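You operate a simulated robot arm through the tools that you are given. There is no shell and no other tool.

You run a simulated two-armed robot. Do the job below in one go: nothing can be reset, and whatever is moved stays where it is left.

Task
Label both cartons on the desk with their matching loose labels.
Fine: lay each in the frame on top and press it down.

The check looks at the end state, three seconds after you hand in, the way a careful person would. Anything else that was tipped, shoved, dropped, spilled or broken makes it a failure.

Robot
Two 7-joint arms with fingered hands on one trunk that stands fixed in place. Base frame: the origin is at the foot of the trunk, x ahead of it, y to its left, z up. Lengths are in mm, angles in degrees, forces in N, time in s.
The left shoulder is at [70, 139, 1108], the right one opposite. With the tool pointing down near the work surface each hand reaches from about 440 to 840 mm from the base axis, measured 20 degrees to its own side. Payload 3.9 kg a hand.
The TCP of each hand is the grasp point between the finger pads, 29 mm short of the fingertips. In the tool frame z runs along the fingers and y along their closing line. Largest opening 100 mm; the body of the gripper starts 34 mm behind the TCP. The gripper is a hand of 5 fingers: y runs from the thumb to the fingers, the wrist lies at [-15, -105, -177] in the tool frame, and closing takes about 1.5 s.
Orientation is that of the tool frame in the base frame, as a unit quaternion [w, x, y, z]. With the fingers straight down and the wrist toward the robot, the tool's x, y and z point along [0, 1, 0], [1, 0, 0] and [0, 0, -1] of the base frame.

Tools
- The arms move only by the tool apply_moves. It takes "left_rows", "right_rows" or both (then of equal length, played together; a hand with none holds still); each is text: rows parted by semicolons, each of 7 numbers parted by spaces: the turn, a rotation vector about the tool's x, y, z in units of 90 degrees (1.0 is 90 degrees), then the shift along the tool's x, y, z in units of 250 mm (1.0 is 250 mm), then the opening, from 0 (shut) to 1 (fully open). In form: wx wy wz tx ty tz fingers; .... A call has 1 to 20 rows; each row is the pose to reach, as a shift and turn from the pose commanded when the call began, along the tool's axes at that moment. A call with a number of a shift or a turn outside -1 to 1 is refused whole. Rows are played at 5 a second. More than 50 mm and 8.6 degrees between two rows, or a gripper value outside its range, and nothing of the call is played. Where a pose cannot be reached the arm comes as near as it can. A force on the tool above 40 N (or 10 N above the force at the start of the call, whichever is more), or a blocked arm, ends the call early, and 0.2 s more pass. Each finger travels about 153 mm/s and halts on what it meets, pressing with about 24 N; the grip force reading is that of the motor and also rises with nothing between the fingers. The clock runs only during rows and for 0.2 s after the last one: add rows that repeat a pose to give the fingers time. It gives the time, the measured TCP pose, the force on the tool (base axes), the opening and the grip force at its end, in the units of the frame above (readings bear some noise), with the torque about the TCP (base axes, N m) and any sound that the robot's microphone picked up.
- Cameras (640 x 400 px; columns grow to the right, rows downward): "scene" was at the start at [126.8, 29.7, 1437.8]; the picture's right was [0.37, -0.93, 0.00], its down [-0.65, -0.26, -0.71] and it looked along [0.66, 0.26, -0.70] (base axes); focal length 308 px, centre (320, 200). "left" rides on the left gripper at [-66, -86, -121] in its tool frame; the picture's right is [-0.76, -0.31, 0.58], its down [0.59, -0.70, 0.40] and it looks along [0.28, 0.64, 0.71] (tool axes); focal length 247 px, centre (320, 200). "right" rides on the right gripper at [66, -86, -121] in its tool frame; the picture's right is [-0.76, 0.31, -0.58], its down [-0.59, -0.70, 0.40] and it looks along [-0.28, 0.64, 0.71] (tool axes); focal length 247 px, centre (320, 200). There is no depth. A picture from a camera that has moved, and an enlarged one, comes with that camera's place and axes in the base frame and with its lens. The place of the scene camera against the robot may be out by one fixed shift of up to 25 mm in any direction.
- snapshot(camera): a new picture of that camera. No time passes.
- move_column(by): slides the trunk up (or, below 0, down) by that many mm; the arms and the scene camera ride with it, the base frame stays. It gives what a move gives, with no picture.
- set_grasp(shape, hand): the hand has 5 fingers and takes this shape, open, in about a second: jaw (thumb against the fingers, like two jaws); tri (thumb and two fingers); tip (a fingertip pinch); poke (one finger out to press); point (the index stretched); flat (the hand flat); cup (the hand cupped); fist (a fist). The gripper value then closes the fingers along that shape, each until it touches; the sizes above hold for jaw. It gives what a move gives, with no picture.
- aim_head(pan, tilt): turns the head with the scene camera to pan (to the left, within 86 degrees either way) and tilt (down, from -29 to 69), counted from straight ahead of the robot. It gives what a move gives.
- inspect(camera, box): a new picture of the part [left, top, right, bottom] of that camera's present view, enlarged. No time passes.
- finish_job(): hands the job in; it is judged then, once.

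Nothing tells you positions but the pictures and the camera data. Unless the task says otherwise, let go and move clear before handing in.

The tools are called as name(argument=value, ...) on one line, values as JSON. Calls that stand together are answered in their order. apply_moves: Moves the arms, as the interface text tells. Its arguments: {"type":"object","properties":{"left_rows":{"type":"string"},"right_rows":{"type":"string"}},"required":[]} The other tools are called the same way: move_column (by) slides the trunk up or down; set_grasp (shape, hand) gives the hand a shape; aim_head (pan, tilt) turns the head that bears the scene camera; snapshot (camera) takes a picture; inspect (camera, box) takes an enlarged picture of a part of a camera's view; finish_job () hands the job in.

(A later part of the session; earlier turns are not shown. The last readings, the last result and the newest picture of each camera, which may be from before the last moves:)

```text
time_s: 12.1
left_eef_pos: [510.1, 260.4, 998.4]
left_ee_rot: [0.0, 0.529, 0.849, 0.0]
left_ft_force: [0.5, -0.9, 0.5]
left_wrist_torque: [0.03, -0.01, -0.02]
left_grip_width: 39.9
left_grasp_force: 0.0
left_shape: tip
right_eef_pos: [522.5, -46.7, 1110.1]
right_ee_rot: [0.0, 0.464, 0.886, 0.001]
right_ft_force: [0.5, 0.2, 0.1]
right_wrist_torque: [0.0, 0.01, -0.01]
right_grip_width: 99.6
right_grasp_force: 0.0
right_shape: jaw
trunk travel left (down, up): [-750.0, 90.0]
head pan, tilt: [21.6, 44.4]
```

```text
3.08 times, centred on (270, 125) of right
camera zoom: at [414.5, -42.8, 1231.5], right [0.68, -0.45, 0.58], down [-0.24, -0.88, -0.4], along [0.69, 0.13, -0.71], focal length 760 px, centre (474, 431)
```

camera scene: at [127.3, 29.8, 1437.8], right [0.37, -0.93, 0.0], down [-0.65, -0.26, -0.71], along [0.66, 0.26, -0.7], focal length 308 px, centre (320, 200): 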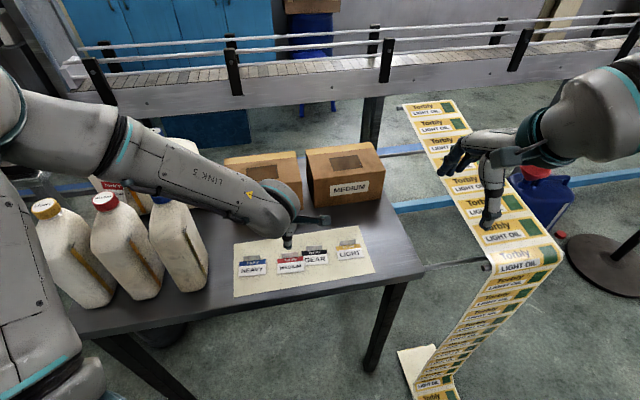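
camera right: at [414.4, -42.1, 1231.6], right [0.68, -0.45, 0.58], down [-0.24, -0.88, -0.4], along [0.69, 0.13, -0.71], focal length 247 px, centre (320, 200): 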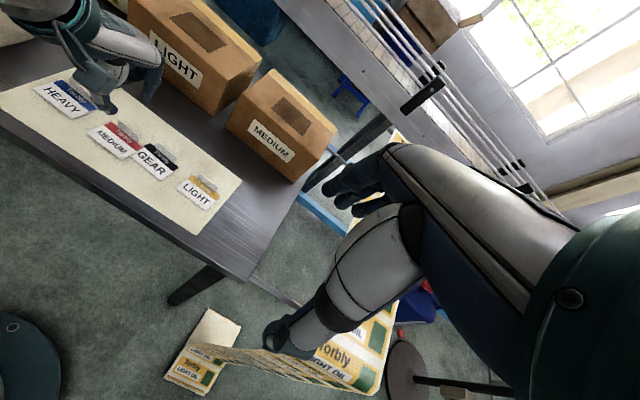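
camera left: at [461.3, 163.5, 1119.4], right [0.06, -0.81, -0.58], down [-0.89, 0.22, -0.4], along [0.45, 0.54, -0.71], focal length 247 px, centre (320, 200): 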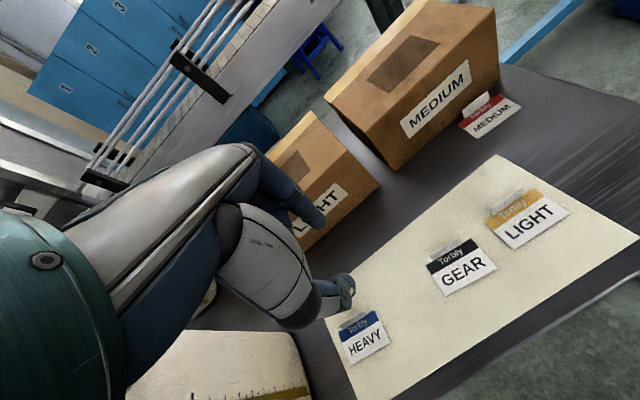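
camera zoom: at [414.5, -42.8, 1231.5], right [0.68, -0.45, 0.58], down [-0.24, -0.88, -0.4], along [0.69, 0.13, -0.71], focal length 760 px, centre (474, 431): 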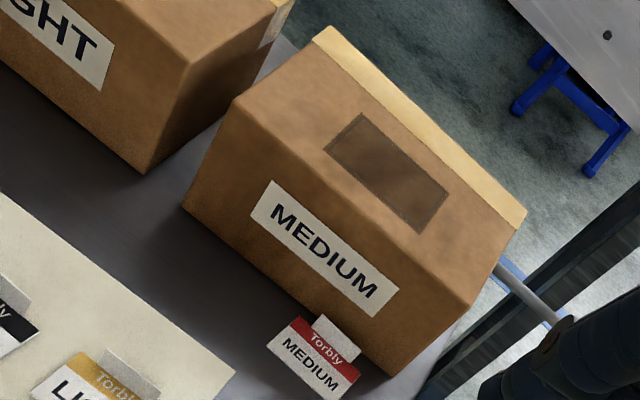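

It has now settled flat, face up, on the desk in front of the MEDIUM carton. The fingertip pinch was too unstable, so I'll test the "tri" shape in free air to find a firmer grip.

set_grasp(hand="left", shape="tri")

inspect(camera="left", box=[200, 120, 420, 340])

inspect(camera="right", box=[20, 0, 240, 160])

apply_moves(left_rows="0 0 0 0 0 0 0.3; 0 0 0 0 0 0 0.1; 0 0 0 0 0 0 0.04; 0 0 0 0 0 0 0.04; 0 0 0 0 0 0 0.04; 0 0 0 0 0 0 0.04")

inspect(camera="left", box=[200, 120, 420, 340])

inspect(camera="right", box=[20, 0, 240, 160])

```text
time_s: 13.0
left_eef_pos: [507.2, 260.6, 998.0]
left_ee_rot: [-0.001, 0.529, 0.848, 0.0]
left_ft_force: [0.4, -0.5, 0.2]
left_wrist_torque: [-0.07, 0.0, 0.05]
left_grip_width: 99.9
left_grasp_force: 0.0
left_shape: tri
right_eef_pos: [521.9, -46.5, 1110.6]
right_ee_rot: [-0.001, 0.464, 0.886, 0.0]
right_ft_force: [-0.7, -0.1, 0.6]
right_wrist_torque: [0.01, 0.01, 0.02]
right_grip_width: 100.1
right_grasp_force: 0.1
right_shape: jaw
trunk travel left (down, up): [-750.0, 90.0]
head pan, tilt: [21.6, 44.4]
```

```text
1.82 times, centred on (310, 230) of left
camera zoom: at [460.8, 164.6, 1119.0], right [0.06, -0.81, -0.58], down [-0.89, 0.22, -0.4], along [0.45, 0.54, -0.71], focal length 449 px, centre (338, 146)
```

zoom: 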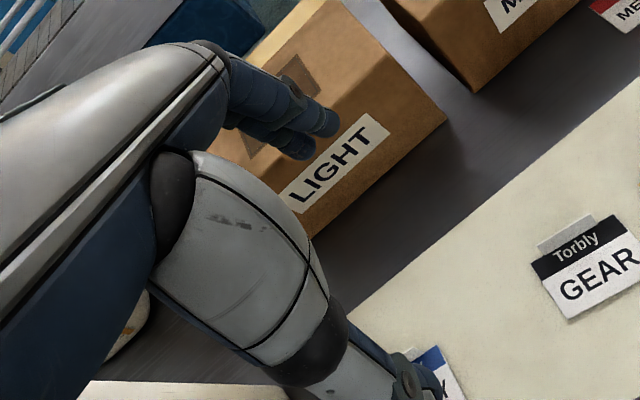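

```text
2.50 times, centred on (130, 80) of right
camera zoom: at [414.0, -41.5, 1231.8], right [0.68, -0.45, 0.58], down [-0.24, -0.88, -0.4], along [0.69, 0.13, -0.71], focal length 617 px, centre (795, 500)
```

zoom: 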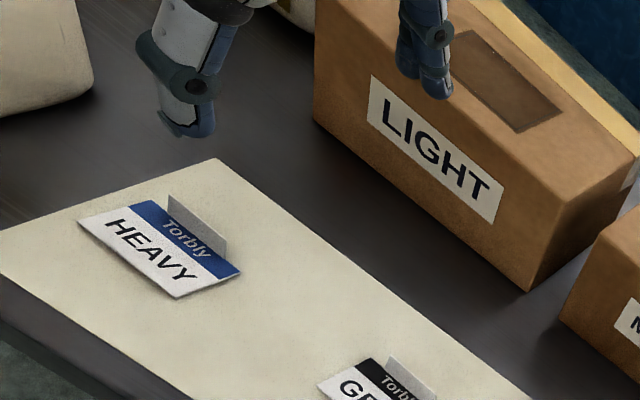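

```text
time_s: 14.4
left_eef_pos: [508.3, 260.4, 998.5]
left_ee_rot: [0.0, 0.529, 0.849, 0.0]
left_ft_force: [0.3, 0.2, -0.2]
left_wrist_torque: [-0.01, 0.0, -0.02]
left_grip_width: 4.3
left_grasp_force: 0.1
left_shape: tri
right_eef_pos: [520.8, -48.2, 1109.6]
right_ee_rot: [0.001, 0.465, 0.885, 0.001]
right_ft_force: [0.2, 0.4, 0.5]
right_wrist_torque: [0.0, -0.01, -0.01]
right_grip_width: 100.0
right_grasp_force: 0.1
right_shape: jaw
trunk travel left (down, up): [-750.0, 90.0]
head pan, tilt: [21.6, 44.4]
```

```text
1.82 times, centred on (310, 230) of left
camera zoom: at [460.8, 163.9, 1119.2], right [0.06, -0.81, -0.58], down [-0.89, 0.22, -0.4], along [0.45, 0.54, -0.71], focal length 449 px, centre (338, 146)
```

zoom: 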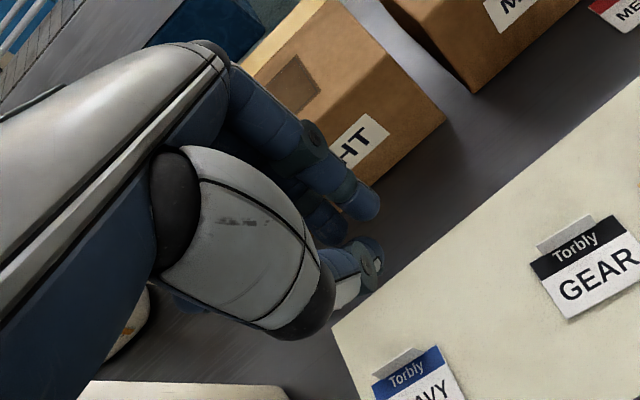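

```text
2.50 times, centred on (130, 80) of right
camera zoom: at [414.0, -42.2, 1231.8], right [0.68, -0.45, 0.58], down [-0.24, -0.88, -0.4], along [0.69, 0.13, -0.71], focal length 617 px, centre (795, 500)
```

zoom: 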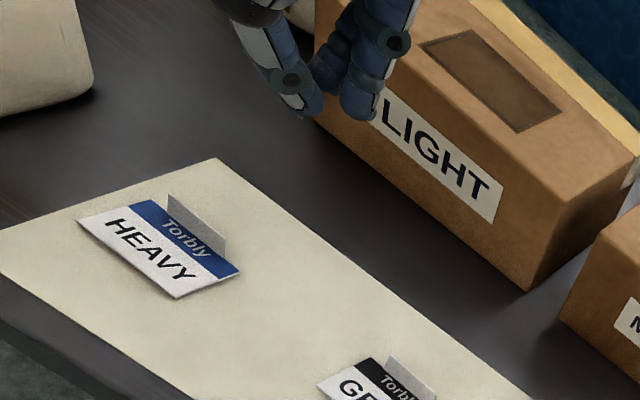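

set_grasp(hand="left", shape="jaw")

apply_moves(left_rows="0 0 0 0 0 0 0.3; 0 0 0 0 0 0 0.1; 0 0 0 0 0 0 0.04; 0 0 0 0 0 0 0.04; 0 0 0 0 0 0 0.04; 0 0 0 0 0 0 0.04")

inspect(camera="left", box=[200, 120, 420, 340])

inspect(camera="right", box=[20, 0, 240, 160])

inspect(camera="scene", box=[200, 120, 400, 280])

```text
time_s: 15.3
left_eef_pos: [507.8, 260.5, 998.7]
left_ee_rot: [0.0, 0.53, 0.848, 0.0]
left_ft_force: [-0.1, -0.2, -0.3]
left_wrist_torque: [0.02, -0.02, -0.04]
left_grip_width: 100.1
left_grasp_force: 0.2
left_shape: jaw
right_eef_pos: [521.0, -47.1, 1110.7]
right_ee_rot: [0.001, 0.465, 0.885, 0.001]
right_ft_force: [-0.1, 0.0, -0.5]
right_wrist_torque: [0.02, 0.0, 0.03]
right_grip_width: 99.8
right_grasp_force: 0.0
right_shape: jaw
trunk travel left (down, up): [-750.0, 90.0]
head pan, tilt: [21.6, 44.4]
```

```text
time_s: 16.7
left_eef_pos: [508.0, 260.3, 998.8]
left_ee_rot: [0.0, 0.529, 0.848, -0.001]
left_ft_force: [-0.1, 0.5, 0.0]
left_wrist_torque: [0.01, 0.01, -0.01]
left_grip_width: 4.2
left_grasp_force: 0.1
left_shape: jaw
right_eef_pos: [522.3, -47.3, 1110.5]
right_ee_rot: [0.0, 0.465, 0.885, 0.0]
right_ft_force: [0.7, -1.4, 0.3]
right_wrist_torque: [-0.01, 0.01, -0.03]
right_grip_width: 100.0
right_grasp_force: 0.1
right_shape: jaw
trunk travel left (down, up): [-750.0, 90.0]
head pan, tilt: [21.6, 44.4]
```

```text
1.82 times, centred on (310, 230) of left
camera zoom: at [460.8, 163.9, 1119.2], right [0.06, -0.81, -0.58], down [-0.89, 0.22, -0.4], along [0.45, 0.54, -0.71], focal length 449 px, centre (338, 146)
```

zoom: 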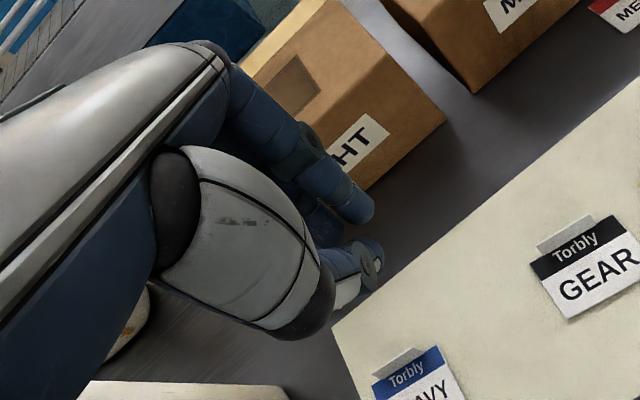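

```text
2.50 times, centred on (130, 80) of right
camera zoom: at [414.0, -42.2, 1231.8], right [0.68, -0.45, 0.58], down [-0.24, -0.88, -0.4], along [0.69, 0.13, -0.71], focal length 617 px, centre (795, 500)
```

zoom: 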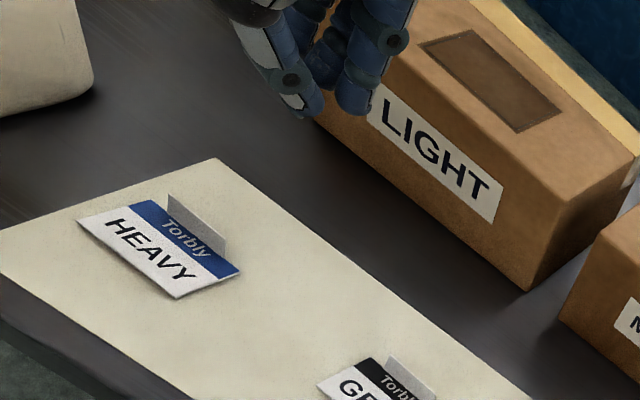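

```text
2.50 times, centred on (300, 200) of scene
camera zoom: at [126.8, 29.7, 1437.8], right [0.37, -0.93, 0.0], down [-0.65, -0.26, -0.71], along [0.66, 0.26, -0.7], focal length 771 px, centre (370, 200)
```

zoom: 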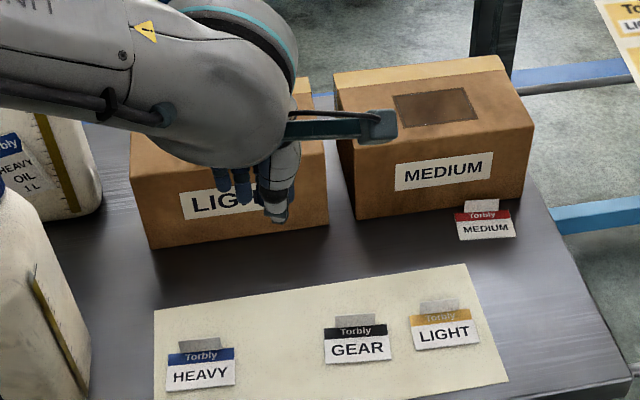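

set_grasp(hand="left", shape="tri")

apply_moves(left_rows="0 0 0 0 0 0.08 0.3; 0 0 0 0 0 0.16 0.1; 0 0 0 0 0 0.24 0; 0 0 0 0 0 0.32 0; 0 0 0 0 0 0.32 0; 0 0 0 0 0 0.32 0; 0 0 0 0 0 0.32 0; 0 0 0 0 0 0.32 0")

inspect(camera="left", box=[240, 160, 360, 300])

inspect(camera="right", box=[60, 0, 200, 120])

```text
time_s: 17.6
left_eef_pos: [508.0, 259.7, 998.9]
left_ee_rot: [0.0, 0.529, 0.849, 0.0]
left_ft_force: [0.7, -0.3, -0.1]
left_wrist_torque: [-0.01, 0.03, 0.02]
left_grip_width: 99.9
left_grasp_force: 0.2
left_shape: tri
right_eef_pos: [522.1, -46.4, 1111.6]
right_ee_rot: [0.0, 0.465, 0.885, 0.001]
right_ft_force: [0.8, 0.8, 0.8]
right_wrist_torque: [-0.02, -0.01, -0.01]
right_grip_width: 99.8
right_grasp_force: 0.1
right_shape: jaw
trunk travel left (down, up): [-750.0, 90.0]
head pan, tilt: [21.6, 44.4]
```

```text
time_s: 19.4
left_eef_pos: [508.7, 259.1, 918.9]
left_ee_rot: [0.0, 0.529, 0.848, 0.001]
left_ft_force: [0.0, -0.2, -0.4]
left_wrist_torque: [0.01, -0.01, -0.01]
left_grip_width: 0.2
left_grasp_force: 23.7
left_shape: tri
right_eef_pos: [522.4, -47.3, 1111.4]
right_ee_rot: [0.0, 0.464, 0.886, 0.0]
right_ft_force: [0.4, 0.0, 0.4]
right_wrist_torque: [0.0, -0.01, 0.01]
right_grip_width: 99.8
right_grasp_force: 0.0
right_shape: jaw
trunk travel left (down, up): [-750.0, 90.0]
head pan, tilt: [21.6, 44.4]
```

```text
2.86 times, centred on (300, 230) of left
camera zoom: at [460.8, 161.9, 1039.1], right [0.06, -0.81, -0.58], down [-0.89, 0.22, -0.4], along [0.45, 0.54, -0.71], focal length 706 px, centre (377, 114)
```

zoom: 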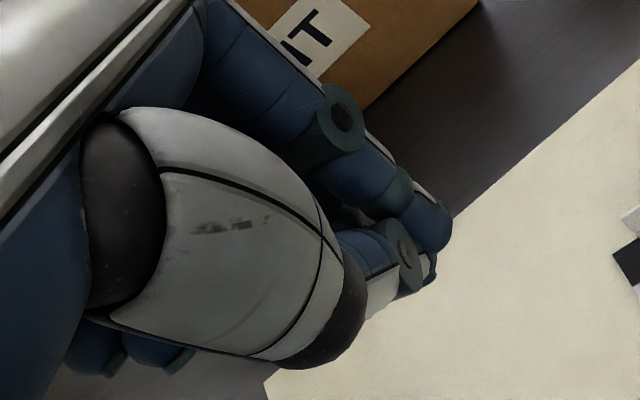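

```text
3.33 times, centred on (130, 60) of right
camera zoom: at [413.9, -42.2, 1231.8], right [0.68, -0.45, 0.58], down [-0.24, -0.88, -0.4], along [0.69, 0.13, -0.71], focal length 823 px, centre (953, 667)
```

zoom: 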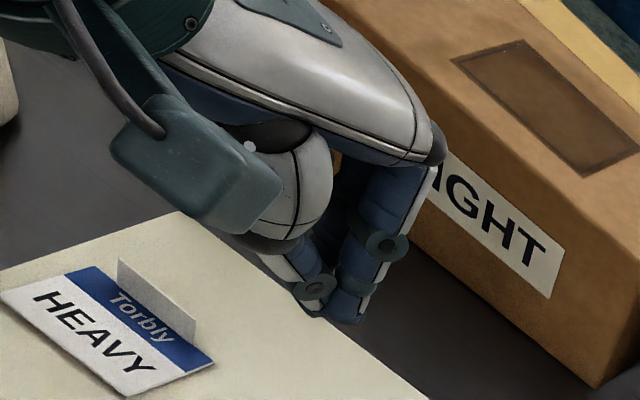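

The three-finger pinch opposes the thumb more stably. I'll raise the hand and test at which opening the fingers actually meet, and see how the right arm treats a zero command.

apply_moves(left_rows="0 0 0 0 0 -0.16 0.1; 0 0 0 0 0 -0.32 0.1; 0 0 0 0 0 -0.32 0.02; 0 0 0 0 0 -0.32 0.02; 0 0 0 0 0 -0.32 0.02; 0 0 0 0 0 -0.32 0.02", right_rows="0 0 0 0 0 0 1; 0 0 0 0 0 0 1; 0 0 0 0 0 0 1; 0 0 0 0 0 0 1; 0 0 0 0 0 0 1; 0 0 0 0 0 0 1")

apply_moves(left_rows="0 0 0 0 0 0 0.01; 0 0 0 0 0 0 0.01; 0 0 0 0 0 0 0.01; 0 0 0 0 0 0 0.01")

apply_moves(left_rows="0 0 0 0 0 0 0.004; 0 0 0 0 0 0 0.004; 0 0 0 0 0 0 0.004; 0 0 0 0 0 0 0.004")

```text
time_s: 20.8
left_eef_pos: [504.3, 255.9, 985.9]
left_ee_rot: [-0.011, 0.529, 0.849, -0.009]
left_ft_force: [-0.1, -0.6, 0.4]
left_wrist_torque: [0.01, 0.01, -0.01]
left_grip_width: 2.2
left_grasp_force: 0.1
left_shape: tri
left hand out of reach, approached as far as the arm can: row 2
right_eef_pos: [521.9, -47.2, 1111.2]
right_ee_rot: [0.0, 0.465, 0.885, 0.001]
right_ft_force: [1.4, 0.4, -0.1]
right_wrist_torque: [0.02, -0.01, 0.0]
right_grip_width: 99.9
right_grasp_force: 0.1
right_shape: jaw
trunk travel left (down, up): [-750.0, 90.0]
head pan, tilt: [21.6, 44.4]
```

```text
time_s: 21.8
left_eef_pos: [504.0, 256.3, 985.9]
left_ee_rot: [-0.011, 0.529, 0.849, -0.008]
left_ft_force: [0.4, -0.6, -0.1]
left_wrist_torque: [-0.01, 0.0, 0.02]
left_grip_width: 0.0
left_grasp_force: 24.2
left_shape: tri
right_eef_pos: [522.7, -46.8, 1110.3]
right_ee_rot: [0.0, 0.465, 0.885, 0.0]
right_ft_force: [-0.6, 0.0, 0.4]
right_wrist_torque: [0.0, 0.01, 0.0]
right_grip_width: 99.8
right_grasp_force: 0.0
right_shape: jaw
trunk travel left (down, up): [-750.0, 90.0]
head pan, tilt: [21.6, 44.4]
```

```text
time_s: 22.8
left_eef_pos: [505.1, 255.6, 987.7]
left_ee_rot: [-0.011, 0.528, 0.849, -0.008]
left_ft_force: [0.9, 0.4, 1.2]
left_wrist_torque: [0.03, -0.03, 0.0]
left_grip_width: 0.0
left_grasp_force: 24.1
left_shape: tri
right_eef_pos: [522.7, -46.9, 1111.9]
right_ee_rot: [0.0, 0.465, 0.885, 0.001]
right_ft_force: [0.0, -0.2, 0.5]
right_wrist_torque: [-0.01, 0.02, 0.05]
right_grip_width: 100.0
right_grasp_force: 0.1
right_shape: jaw
trunk travel left (down, up): [-750.0, 90.0]
head pan, tilt: [21.6, 44.4]
```

Fingers meet just under 2 mm commanded opening. I'll leave the right hand where it is as an observer and bring the left hand toward the MEDIUM label at a safe height to measure it.

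apply_moves(left_rows="0 0 0 -0.127 0.053 0.018 0.1; 0 0 0 -0.254 0.106 0.036 0.3; 0 0 0 -0.381 0.159 0.054 0.35; 0 0 0 -0.508 0.212 0.072 0.35; 0 0 0 -0.635 0.265 0.09 0.35; 0 0 0 -0.761 0.318 0.108 0.35; 0 0 0 -0.761 0.318 0.108 0.35")

snapshot(camera="left")

snapshot(camera="scene")

snapshot(camera="right")

```text
time_s: 24.4
left_eef_pos: [669.2, 135.9, 978.0]
left_ee_rot: [0.014, 0.515, 0.857, -0.017]
left_ft_force: [0.0, -0.1, -0.6]
left_wrist_torque: [-0.02, -0.01, -0.02]
left_grip_width: 34.7
left_grasp_force: 0.0
left_shape: tri
right_eef_pos: [521.5, -48.2, 1110.9]
right_ee_rot: [0.001, 0.465, 0.885, 0.0]
right_ft_force: [0.9, -0.5, -1.1]
right_wrist_torque: [0.01, -0.01, 0.0]
right_grip_width: 99.7
right_grasp_force: 0.0
right_shape: jaw
trunk travel left (down, up): [-750.0, 90.0]
head pan, tilt: [21.6, 44.4]
```

```text
taken
camera left: at [623.9, 42.4, 1102.7], right [0.09, -0.84, -0.54], down [-0.89, 0.17, -0.41], along [0.44, 0.52, -0.73], focal length 247 px, centre (320, 200)
```

left: 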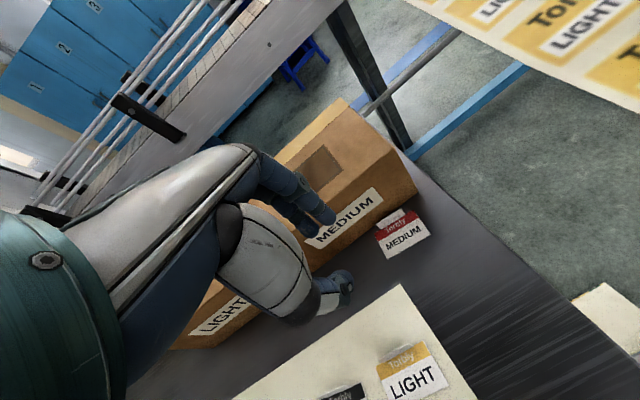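

```text
taken
camera scene: at [126.1, 29.3, 1437.9], right [0.37, -0.93, 0.0], down [-0.65, -0.26, -0.71], along [0.66, 0.26, -0.7], focal length 308 px, centre (320, 200)
```

scene: 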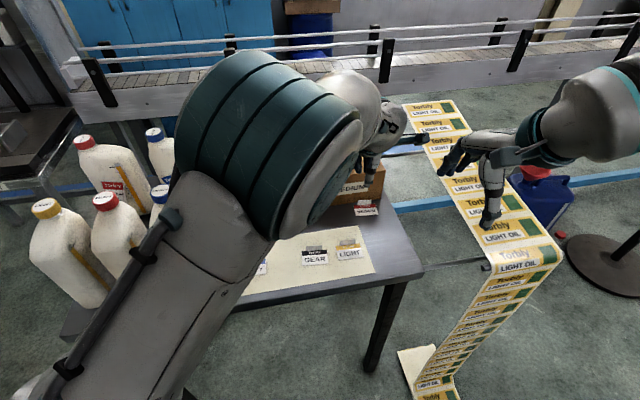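

```text
taken
camera right: at [413.4, -42.6, 1232.0], right [0.68, -0.45, 0.58], down [-0.24, -0.88, -0.4], along [0.69, 0.13, -0.71], focal length 247 px, centre (320, 200)
```

right: 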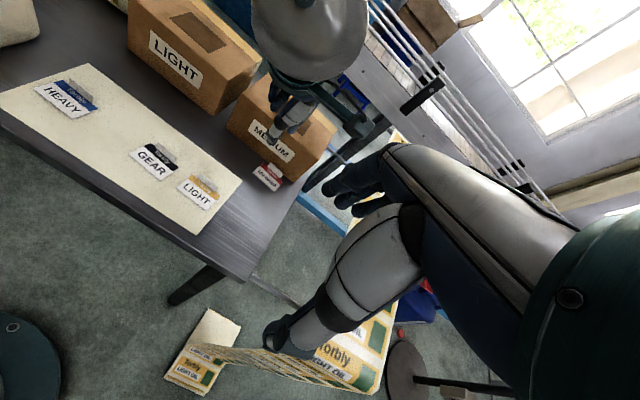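

apply_moves(left_rows="0 0 0 0 0 0 0.35; 0 0 0 0 0 0 0.35; 0 0 0 0 0 0 0.35")

inspect(camera="left", box=[300, 150, 460, 290])

inspect(camera="right", box=[220, 80, 340, 200])

```text
time_s: 25.2
left_eef_pos: [669.1, 136.2, 972.5]
left_ee_rot: [0.01, 0.515, 0.857, -0.017]
left_ft_force: [-0.1, -0.2, -0.3]
left_wrist_torque: [-0.03, 0.0, 0.01]
left_grip_width: 34.3
left_grasp_force: 0.1
left_shape: tri
right_eef_pos: [522.4, -47.4, 1111.1]
right_ee_rot: [0.0, 0.464, 0.886, 0.001]
right_ft_force: [0.2, 0.1, -0.4]
right_wrist_torque: [-0.03, -0.03, -0.01]
right_grip_width: 99.8
right_grasp_force: 0.1
right_shape: jaw
trunk travel left (down, up): [-750.0, 90.0]
head pan, tilt: [21.6, 44.4]
```

```text
2.86 times, centred on (380, 220) of left
camera zoom: at [624.6, 44.0, 1098.1], right [0.09, -0.84, -0.54], down [-0.9, 0.17, -0.41], along [0.43, 0.52, -0.74], focal length 706 px, centre (149, 143)
```

zoom: 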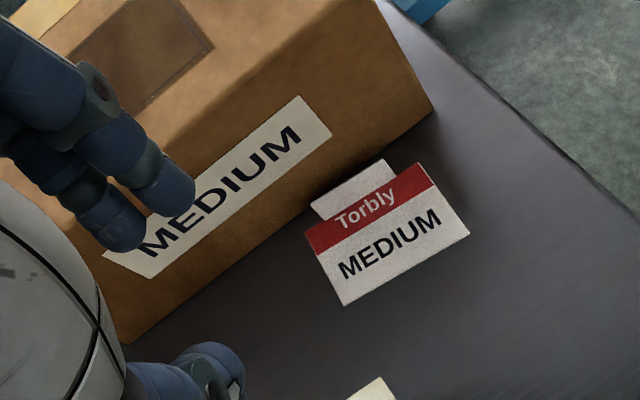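

```text
3.33 times, centred on (280, 140) of right
camera zoom: at [414.2, -42.2, 1231.7], right [0.68, -0.45, 0.58], down [-0.24, -0.88, -0.4], along [0.69, 0.13, -0.71], focal length 823 px, centre (453, 400)
```

zoom: 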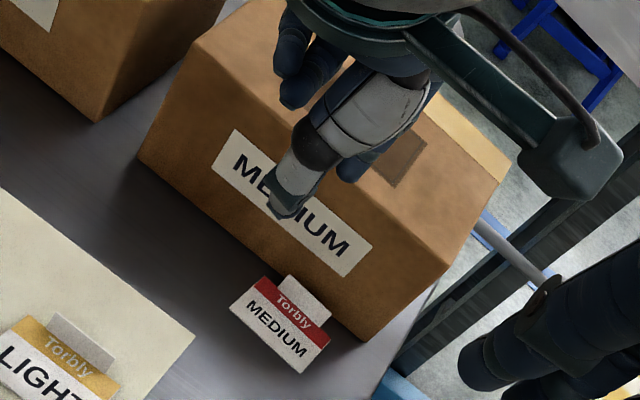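

The label lies at yaw ≈27°, tab about 16 mm from the carton's front face, which is too tight for my fingers. I plan to press it lightly and drag it back from the carton first; I'll check the "poke" shape for that.

set_grasp(hand="left", shape="poke")

snapshot(camera="left")

inspect(camera="right", box=[200, 0, 400, 200])

```text
time_s: 26.1
left_eef_pos: [667.6, 137.0, 972.1]
left_ee_rot: [0.008, 0.514, 0.857, -0.018]
left_ft_force: [0.7, 0.2, 0.7]
left_wrist_torque: [0.02, 0.02, 0.0]
left_grip_width: 0.0
left_grasp_force: 0.0
left_shape: poke
right_eef_pos: [522.8, -46.9, 1109.5]
right_ee_rot: [0.0, 0.465, 0.885, 0.001]
right_ft_force: [-0.1, -0.5, -1.0]
right_wrist_torque: [-0.02, -0.03, 0.0]
right_grip_width: 99.7
right_grasp_force: 0.0
right_shape: jaw
trunk travel left (down, up): [-750.0, 90.0]
head pan, tilt: [21.6, 44.4]
```

```text
taken
camera left: at [624.5, 44.2, 1097.0], right [0.08, -0.83, -0.54], down [-0.9, 0.17, -0.4], along [0.43, 0.52, -0.73], focal length 247 px, centre (320, 200)
```

left: 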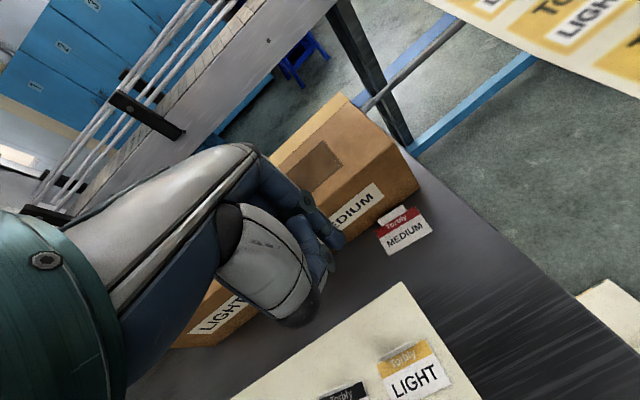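

```text
2.00 times, centred on (300, 100) of right
camera zoom: at [414.0, -42.2, 1231.8], right [0.68, -0.45, 0.58], down [-0.24, -0.88, -0.4], along [0.69, 0.13, -0.71], focal length 494 px, centre (360, 400)
```

zoom: 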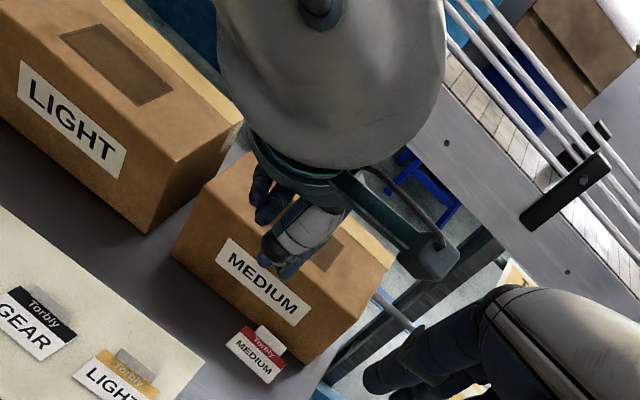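

Poke leaves only the index extended. I'll tilt the hand back about 20° so its body stays clear of the carton and hover over the middle of the MEDIUM label.

apply_moves(left_rows="-0.079 0.007 0 -0.034 0.05 0 1; -0.158 0.014 0 -0.068 0.1 0.05 1; -0.237 0.021 0 -0.102 0.15 0.15 1; -0.237 0.021 0 -0.102 0.15 0.28 1; -0.237 0.021 0 -0.102 0.15 0.403 1; -0.237 0.021 0 -0.102 0.15 0.403 1; -0.237 0.021 0 -0.102 0.15 0.403 1")

snapshot(camera="left")

inspect(camera="right", box=[200, 40, 360, 200])

```text
time_s: 27.7
left_eef_pos: [708.3, 119.5, 868.6]
left_ee_rot: [0.083, 0.519, 0.834, 0.166]
left_ft_force: [0.3, -0.3, -0.5]
left_wrist_torque: [-0.04, -0.06, -0.01]
left_grip_width: 0.0
left_grasp_force: 0.0
left_shape: poke
right_eef_pos: [521.9, -48.3, 1110.9]
right_ee_rot: [0.001, 0.464, 0.886, 0.001]
right_ft_force: [-0.1, 1.0, 1.2]
right_wrist_torque: [0.03, 0.0, 0.0]
right_grip_width: 99.7
right_grasp_force: 0.1
right_shape: jaw
trunk travel left (down, up): [-750.0, 90.0]
head pan, tilt: [21.6, 44.4]
```

```text
taken
camera left: at [628.6, 2.6, 948.2], right [0.26, -0.69, -0.67], down [-0.73, 0.32, -0.61], along [0.63, 0.65, -0.42], focal length 247 px, centre (320, 200)
```

left: 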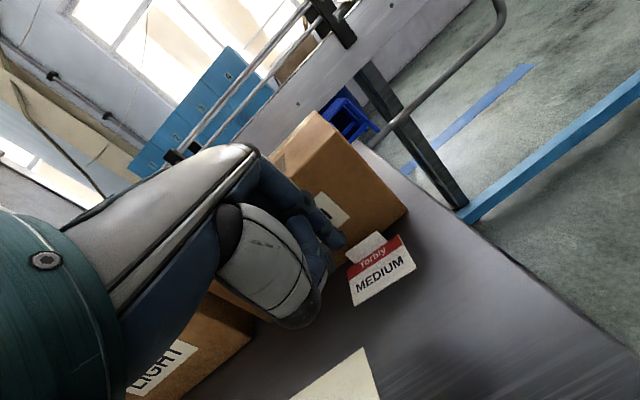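

```text
2.50 times, centred on (280, 120) of right
camera zoom: at [414.1, -42.1, 1231.7], right [0.68, -0.45, 0.58], down [-0.24, -0.88, -0.4], along [0.69, 0.13, -0.71], focal length 617 px, centre (420, 400)
```

zoom: 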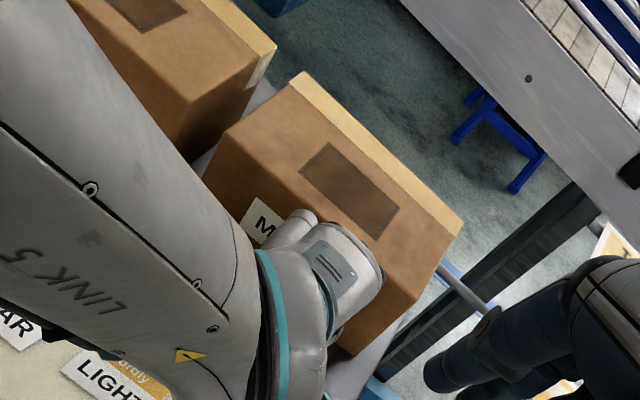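

snapshot(camera="scene")

inspect(camera="left", box=[280, 180, 440, 330])

```text
taken
camera scene: at [127.0, 29.8, 1437.8], right [0.37, -0.93, 0.0], down [-0.65, -0.26, -0.71], along [0.66, 0.26, -0.7], focal length 308 px, centre (320, 200)
```

scene: 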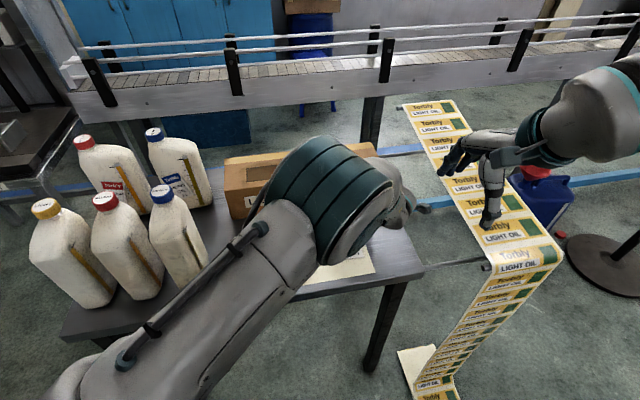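

```text
2.67 times, centred on (360, 255) of left
camera zoom: at [628.6, 2.6, 948.2], right [0.26, -0.69, -0.67], down [-0.73, 0.32, -0.61], along [0.63, 0.65, -0.42], focal length 659 px, centre (213, 53)
```

zoom: 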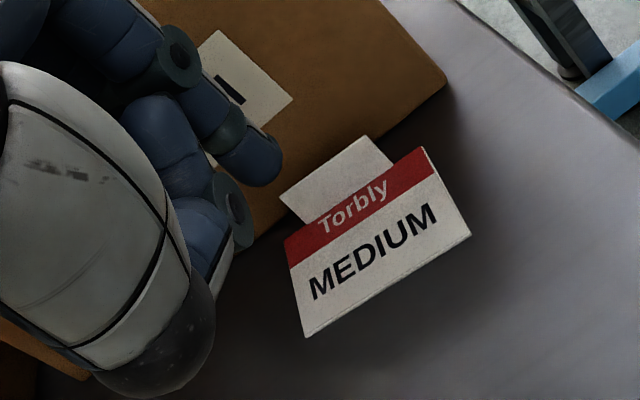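

The index tip is roughly over the label; the hand clears the carton. I'll lower most of the way, then approach contact in small steps.

apply_moves(left_rows="0 0 0 0.003 -0.014 0.059 1; 0 0 0 0.006 -0.028 0.118 1; 0 0 0 0.0084 -0.042 0.177 1; 0 0 0 0.0084 -0.042 0.177 1; 0 0 0 0.0084 -0.042 0.177 1")

inspect(camera="left", box=[280, 180, 440, 330])

```text
time_s: 28.9
left_eef_pos: [711.1, 124.3, 826.6]
left_ee_rot: [0.084, 0.52, 0.834, 0.166]
left_ft_force: [0.7, 0.3, -0.2]
left_wrist_torque: [-0.02, 0.0, 0.02]
left_grip_width: 0.0
left_grasp_force: 0.0
left_shape: poke
right_eef_pos: [522.6, -47.0, 1110.9]
right_ee_rot: [0.001, 0.465, 0.885, 0.0]
right_ft_force: [0.5, -0.4, 0.1]
right_wrist_torque: [0.01, 0.0, 0.0]
right_grip_width: 99.9
right_grasp_force: 0.0
right_shape: jaw
trunk travel left (down, up): [-750.0, 90.0]
head pan, tilt: [21.6, 44.4]
```

```text
2.67 times, centred on (360, 255) of left
camera zoom: at [631.6, 7.5, 905.1], right [0.26, -0.69, -0.67], down [-0.73, 0.32, -0.61], along [0.64, 0.65, -0.42], focal length 659 px, centre (213, 53)
```

zoom: 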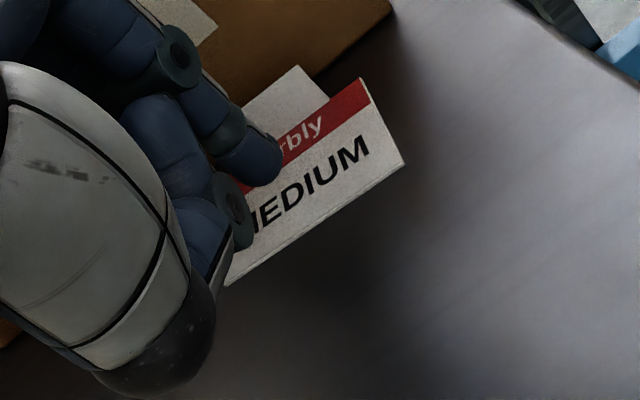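

apply_moves(left_rows="0 0 0 -0.0008 -0.0087 0.0223 1; 0 0 0 -0.0015 -0.016 0.041 1; 0 0 0 -0.0015 -0.016 0.041 1")

inspect(camera="left", box=[280, 180, 440, 330])

```text
time_s: 29.7
left_eef_pos: [712.4, 122.3, 814.5]
left_ee_rot: [0.085, 0.52, 0.833, 0.166]
left_ft_force: [0.3, 0.9, -0.3]
left_wrist_torque: [0.01, 0.02, 0.0]
left_grip_width: 0.2
left_grasp_force: 0.1
left_shape: poke
right_eef_pos: [522.1, -46.8, 1110.2]
right_ee_rot: [0.001, 0.464, 0.886, 0.001]
right_ft_force: [0.4, -0.1, 0.0]
right_wrist_torque: [0.02, 0.0, 0.0]
right_grip_width: 99.9
right_grasp_force: 0.1
right_shape: jaw
trunk travel left (down, up): [-750.0, 90.0]
head pan, tilt: [21.6, 44.4]
```

```text
2.67 times, centred on (360, 255) of left
camera zoom: at [632.5, 6.6, 894.4], right [0.26, -0.69, -0.67], down [-0.73, 0.32, -0.61], along [0.64, 0.65, -0.42], focal length 659 px, centre (213, 53)
```

zoom: 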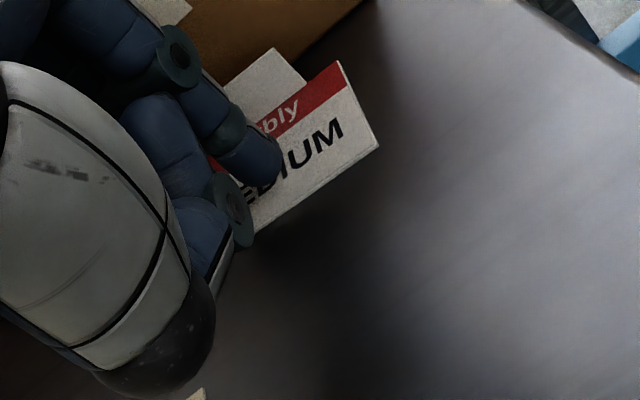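

apply_moves(left_rows="0 0 0 -0.0004 -0.0044 0.0112 1; 0 0 0 -0.0004 -0.0044 0.0112 1")

apply_moves(left_rows="0 0 0 -0.0002 -0.003 0.0075 1; 0 0 0 -0.0002 -0.003 0.0075 1")

inspect(camera="left", box=[280, 180, 440, 330])

```text
time_s: 30.3
left_eef_pos: [712.2, 121.9, 812.6]
left_ee_rot: [0.085, 0.52, 0.834, 0.166]
left_ft_force: [0.3, -0.3, -0.6]
left_wrist_torque: [0.01, 0.0, -0.04]
left_grip_width: 0.1
left_grasp_force: 0.1
left_shape: poke
right_eef_pos: [522.2, -46.9, 1110.1]
right_ee_rot: [0.001, 0.464, 0.886, 0.0]
right_ft_force: [0.1, -0.3, -0.5]
right_wrist_torque: [-0.01, 0.03, 0.0]
right_grip_width: 99.9
right_grasp_force: 0.1
right_shape: jaw
trunk travel left (down, up): [-750.0, 90.0]
head pan, tilt: [21.6, 44.4]
```

```text
time_s: 30.9
left_eef_pos: [714.6, 121.8, 810.5]
left_ee_rot: [0.085, 0.52, 0.834, 0.167]
left_ft_force: [-0.7, -0.7, 2.5]
left_wrist_torque: [0.02, -0.02, 0.02]
left_grip_width: 0.0
left_grasp_force: 0.1
left_shape: poke
right_eef_pos: [522.3, -47.2, 1111.1]
right_ee_rot: [0.0, 0.465, 0.886, 0.001]
right_ft_force: [-0.1, 0.3, 0.9]
right_wrist_torque: [0.0, 0.0, -0.04]
right_grip_width: 99.9
right_grasp_force: 0.1
right_shape: jaw
trunk travel left (down, up): [-750.0, 90.0]
head pan, tilt: [21.6, 44.4]
```

```text
2.67 times, centred on (360, 255) of left
camera zoom: at [632.8, 6.2, 889.6], right [0.26, -0.69, -0.67], down [-0.73, 0.32, -0.61], along [0.64, 0.65, -0.42], focal length 659 px, centre (213, 53)
```

zoom: 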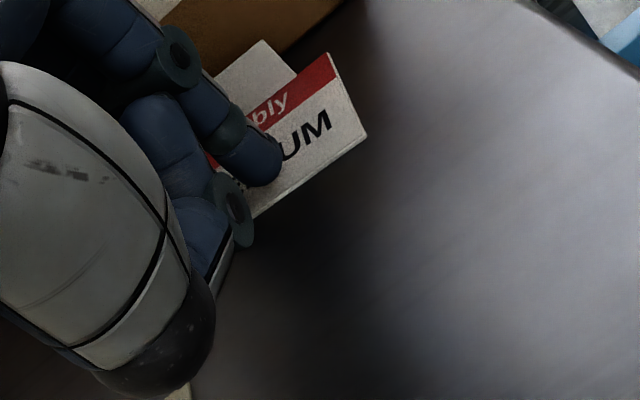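

Light contact (2.5 N). I'll press about 1.5 mm more and drag 20 mm back from the carton, then check that the label follows.

apply_moves(left_rows="0 0 0 0 -0.0022 0.0056 1; 0 0 0 0 -0.0208 -0.0017 1; 0 0 0 0 -0.0394 -0.0089 1; 0 0 0 0 -0.058 -0.0162 1; 0 0 0 0 -0.0766 -0.0234 1; 0 0 0 0 -0.0766 -0.0234 1")

inspect(camera="left", box=[280, 180, 440, 330])

```text
time_s: 32.3
left_eef_pos: [695.0, 114.1, 808.2]
left_ee_rot: [0.084, 0.52, 0.834, 0.165]
left_ft_force: [0.0, -0.1, 2.3]
left_wrist_torque: [0.02, -0.06, 0.02]
left_grip_width: 0.0
left_grasp_force: 0.0
left_shape: poke
right_eef_pos: [521.9, -47.1, 1110.6]
right_ee_rot: [0.001, 0.465, 0.885, 0.001]
right_ft_force: [-0.8, -0.8, -0.2]
right_wrist_torque: [0.02, 0.0, 0.01]
right_grip_width: 99.6
right_grasp_force: 0.1
right_shape: jaw
trunk travel left (down, up): [-750.0, 90.0]
head pan, tilt: [21.6, 44.4]
```

```text
2.67 times, centred on (360, 255) of left
camera zoom: at [614.5, -2.4, 887.0], right [0.26, -0.69, -0.67], down [-0.73, 0.32, -0.61], along [0.64, 0.65, -0.42], focal length 659 px, centre (213, 53)
```

zoom: 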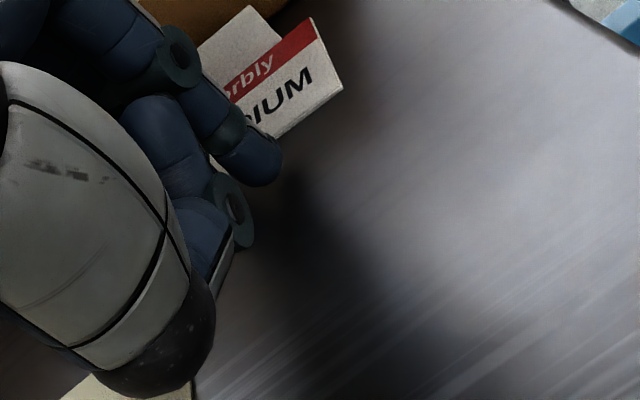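

The finger mostly slid over the label (it moved only ~2 mm). I'll retry from nearer the tab with a firmer press to see whether it then follows.

apply_moves(left_rows="0 0 0 0.0016 0.0174 -0.0446 1; 0 0 0 0.0016 0.0697 -0.0243 1; 0 0 0 0.0016 0.1204 -0.0047 1; 0 0 0 0.0003 0.1057 0.0326 1; 0 0 0 0 0.0984 0.0512 1; 0 0 0 0 0.0984 0.0512 1")

inspect(camera="left", box=[280, 180, 440, 330])

```text
time_s: 33.7
left_eef_pos: [719.9, 125.7, 810.1]
left_ee_rot: [0.087, 0.52, 0.833, 0.169]
left_ft_force: [-2.3, -0.7, 18.7]
left_wrist_torque: [0.18, -0.12, 0.02]
left_grip_width: 0.0
left_grasp_force: 0.1
left_shape: poke
right_eef_pos: [520.6, -47.8, 1114.1]
right_ee_rot: [0.001, 0.466, 0.885, 0.002]
right_ft_force: [-0.3, -0.7, -0.8]
right_wrist_torque: [0.01, 0.01, -0.03]
right_grip_width: 99.9
right_grasp_force: 0.1
right_shape: jaw
trunk travel left (down, up): [-750.0, 90.0]
head pan, tilt: [21.6, 44.4]
```

```text
2.67 times, centred on (360, 255) of left
camera zoom: at [638.9, 9.4, 888.5], right [0.26, -0.69, -0.67], down [-0.72, 0.32, -0.61], along [0.64, 0.65, -0.41], focal length 659 px, centre (213, 53)
```

zoom: 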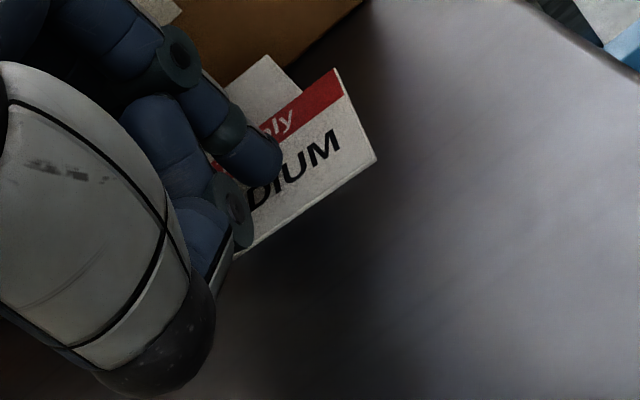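

apply_moves(left_rows="0 0 0 0 -0.0186 -0.0073 1; 0 0 0 0 -0.0372 -0.0145 1; 0 0 0 0 -0.0559 -0.0218 1; 0 0 0 0 -0.0745 -0.029 1; 0 0 0 0 -0.0931 -0.0363 1; 0 0 0 0 -0.0931 -0.0363 1")

inspect(camera="left", box=[280, 180, 440, 330])

```text
time_s: 35.1
left_eef_pos: [694.6, 112.3, 808.1]
left_ee_rot: [0.084, 0.52, 0.833, 0.167]
left_ft_force: [-7.9, -0.8, 22.0]
left_wrist_torque: [0.25, 0.14, 0.08]
left_grip_width: 0.1
left_grasp_force: 0.0
left_shape: poke
right_eef_pos: [518.5, -47.7, 1112.1]
right_ee_rot: [0.001, 0.466, 0.885, 0.001]
right_ft_force: [-0.5, -0.6, -0.1]
right_wrist_torque: [-0.01, 0.03, -0.01]
right_grip_width: 100.1
right_grasp_force: 0.0
right_shape: jaw
trunk travel left (down, up): [-750.0, 90.0]
head pan, tilt: [21.6, 44.4]
```

```text
2.67 times, centred on (360, 255) of left
camera zoom: at [613.9, -4.0, 886.5], right [0.26, -0.69, -0.67], down [-0.73, 0.32, -0.61], along [0.64, 0.65, -0.42], focal length 659 px, centre (213, 53)
```

zoom: 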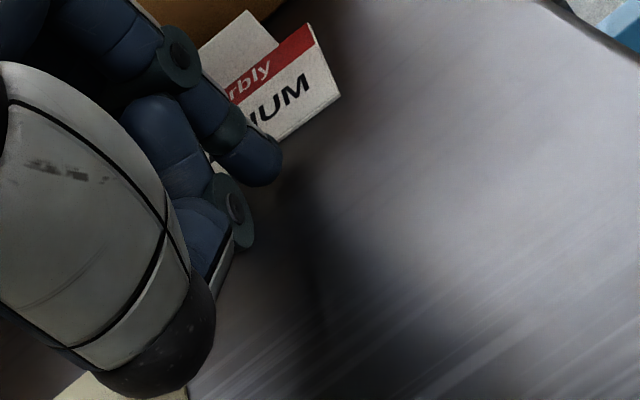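

Dragging by friction doesn't work. I'll lift clear and look at the "point" shape, to hook a single finger behind the tab instead.

apply_moves(left_rows="0 0 0 0.003 0.036 -0.093 1; 0 0 0 0.0067 0.072 -0.186 1; 0 0 0 0.01 0.109 -0.279 1; 0 0 0 0.0135 0.145 -0.372 1; 0 0 0 0.0135 0.145 -0.372 1")

set_grasp(hand="left", shape="point")

snapshot(camera="left")

snapshot(camera="right")

snapshot(camera="scene")

```text
time_s: 36.3
left_eef_pos: [695.9, 126.7, 898.7]
left_ee_rot: [0.079, 0.512, 0.84, 0.159]
left_ft_force: [-1.3, -0.3, -0.3]
left_wrist_torque: [-0.01, 0.01, 0.01]
left_grip_width: 0.0
left_grasp_force: 0.1
left_shape: poke
right_eef_pos: [521.5, -47.7, 1110.8]
right_ee_rot: [0.001, 0.465, 0.885, 0.001]
right_ft_force: [1.4, 0.3, 0.8]
right_wrist_torque: [-0.01, 0.03, -0.04]
right_grip_width: 99.9
right_grasp_force: 0.0
right_shape: jaw
trunk travel left (down, up): [-750.0, 90.0]
head pan, tilt: [21.6, 44.4]
```

```text
time_s: 37.2
left_eef_pos: [695.1, 124.2, 902.4]
left_ee_rot: [0.083, 0.512, 0.84, 0.159]
left_ft_force: [-0.1, 0.8, -0.6]
left_wrist_torque: [0.01, -0.01, -0.01]
left_grip_width: 0.0
left_grasp_force: 0.0
left_shape: point
right_eef_pos: [522.0, -48.0, 1110.1]
right_ee_rot: [0.0, 0.464, 0.886, 0.001]
right_ft_force: [0.3, 0.2, 1.3]
right_wrist_torque: [0.02, -0.01, 0.04]
right_grip_width: 99.7
right_grasp_force: 0.1
right_shape: jaw
trunk travel left (down, up): [-750.0, 90.0]
head pan, tilt: [21.6, 44.4]
```

```text
taken
camera left: at [619.1, 7.2, 983.7], right [0.27, -0.7, -0.67], down [-0.74, 0.3, -0.61], along [0.62, 0.65, -0.44], focal length 247 px, centre (320, 200)
```

left: 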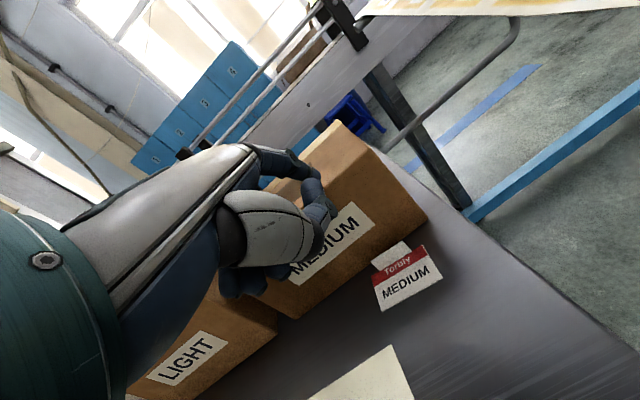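

```text
taken
camera right: at [413.9, -42.2, 1231.8], right [0.68, -0.45, 0.58], down [-0.24, -0.88, -0.4], along [0.69, 0.13, -0.71], focal length 247 px, centre (320, 200)
```

right: 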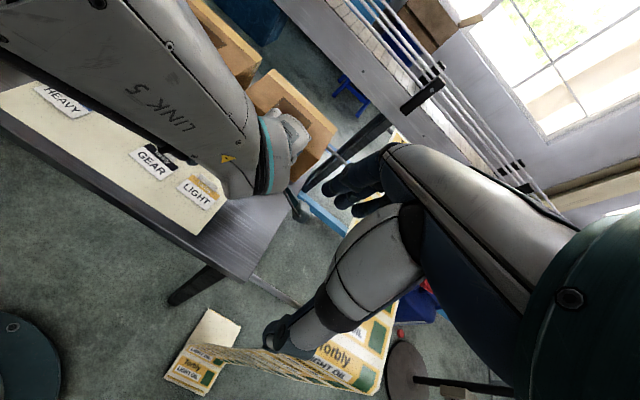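

```text
taken
camera scene: at [126.7, 29.7, 1437.9], right [0.37, -0.93, 0.0], down [-0.65, -0.26, -0.71], along [0.66, 0.26, -0.7], focal length 308 px, centre (320, 200)
```

scene: 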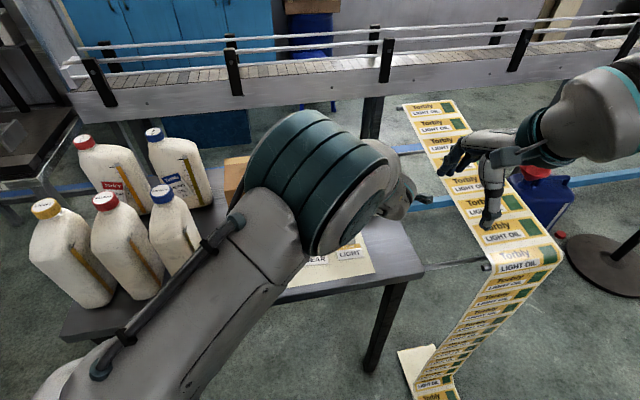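

inspect(camera="left", box=[340, 220, 460, 330])

inspect(camera="left", box=[220, 120, 440, 330])

```text
3.64 times, centred on (400, 275) of left
camera zoom: at [619.1, 7.2, 983.7], right [0.27, -0.7, -0.67], down [-0.74, 0.3, -0.61], along [0.62, 0.65, -0.44], focal length 898 px, centre (29, -73)
```

zoom: 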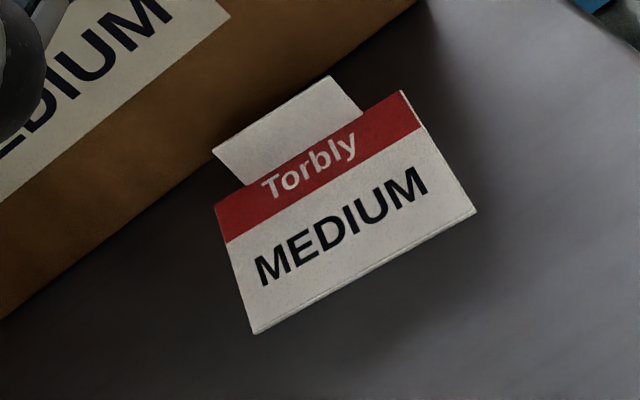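

```text
1.90 times, centred on (330, 225) of left
camera zoom: at [619.1, 7.2, 983.7], right [0.27, -0.7, -0.67], down [-0.74, 0.3, -0.61], along [0.62, 0.65, -0.44], focal length 470 px, centre (301, 152)
```

zoom: 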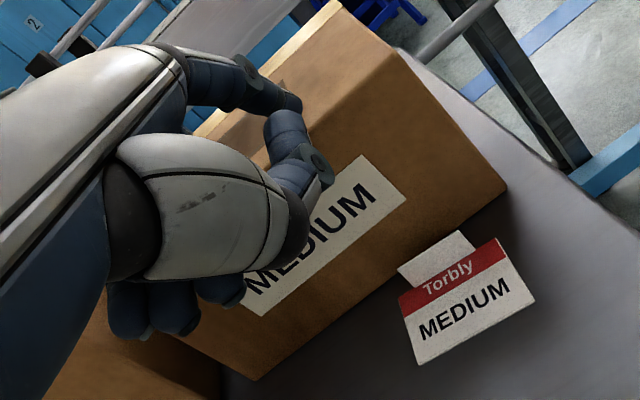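

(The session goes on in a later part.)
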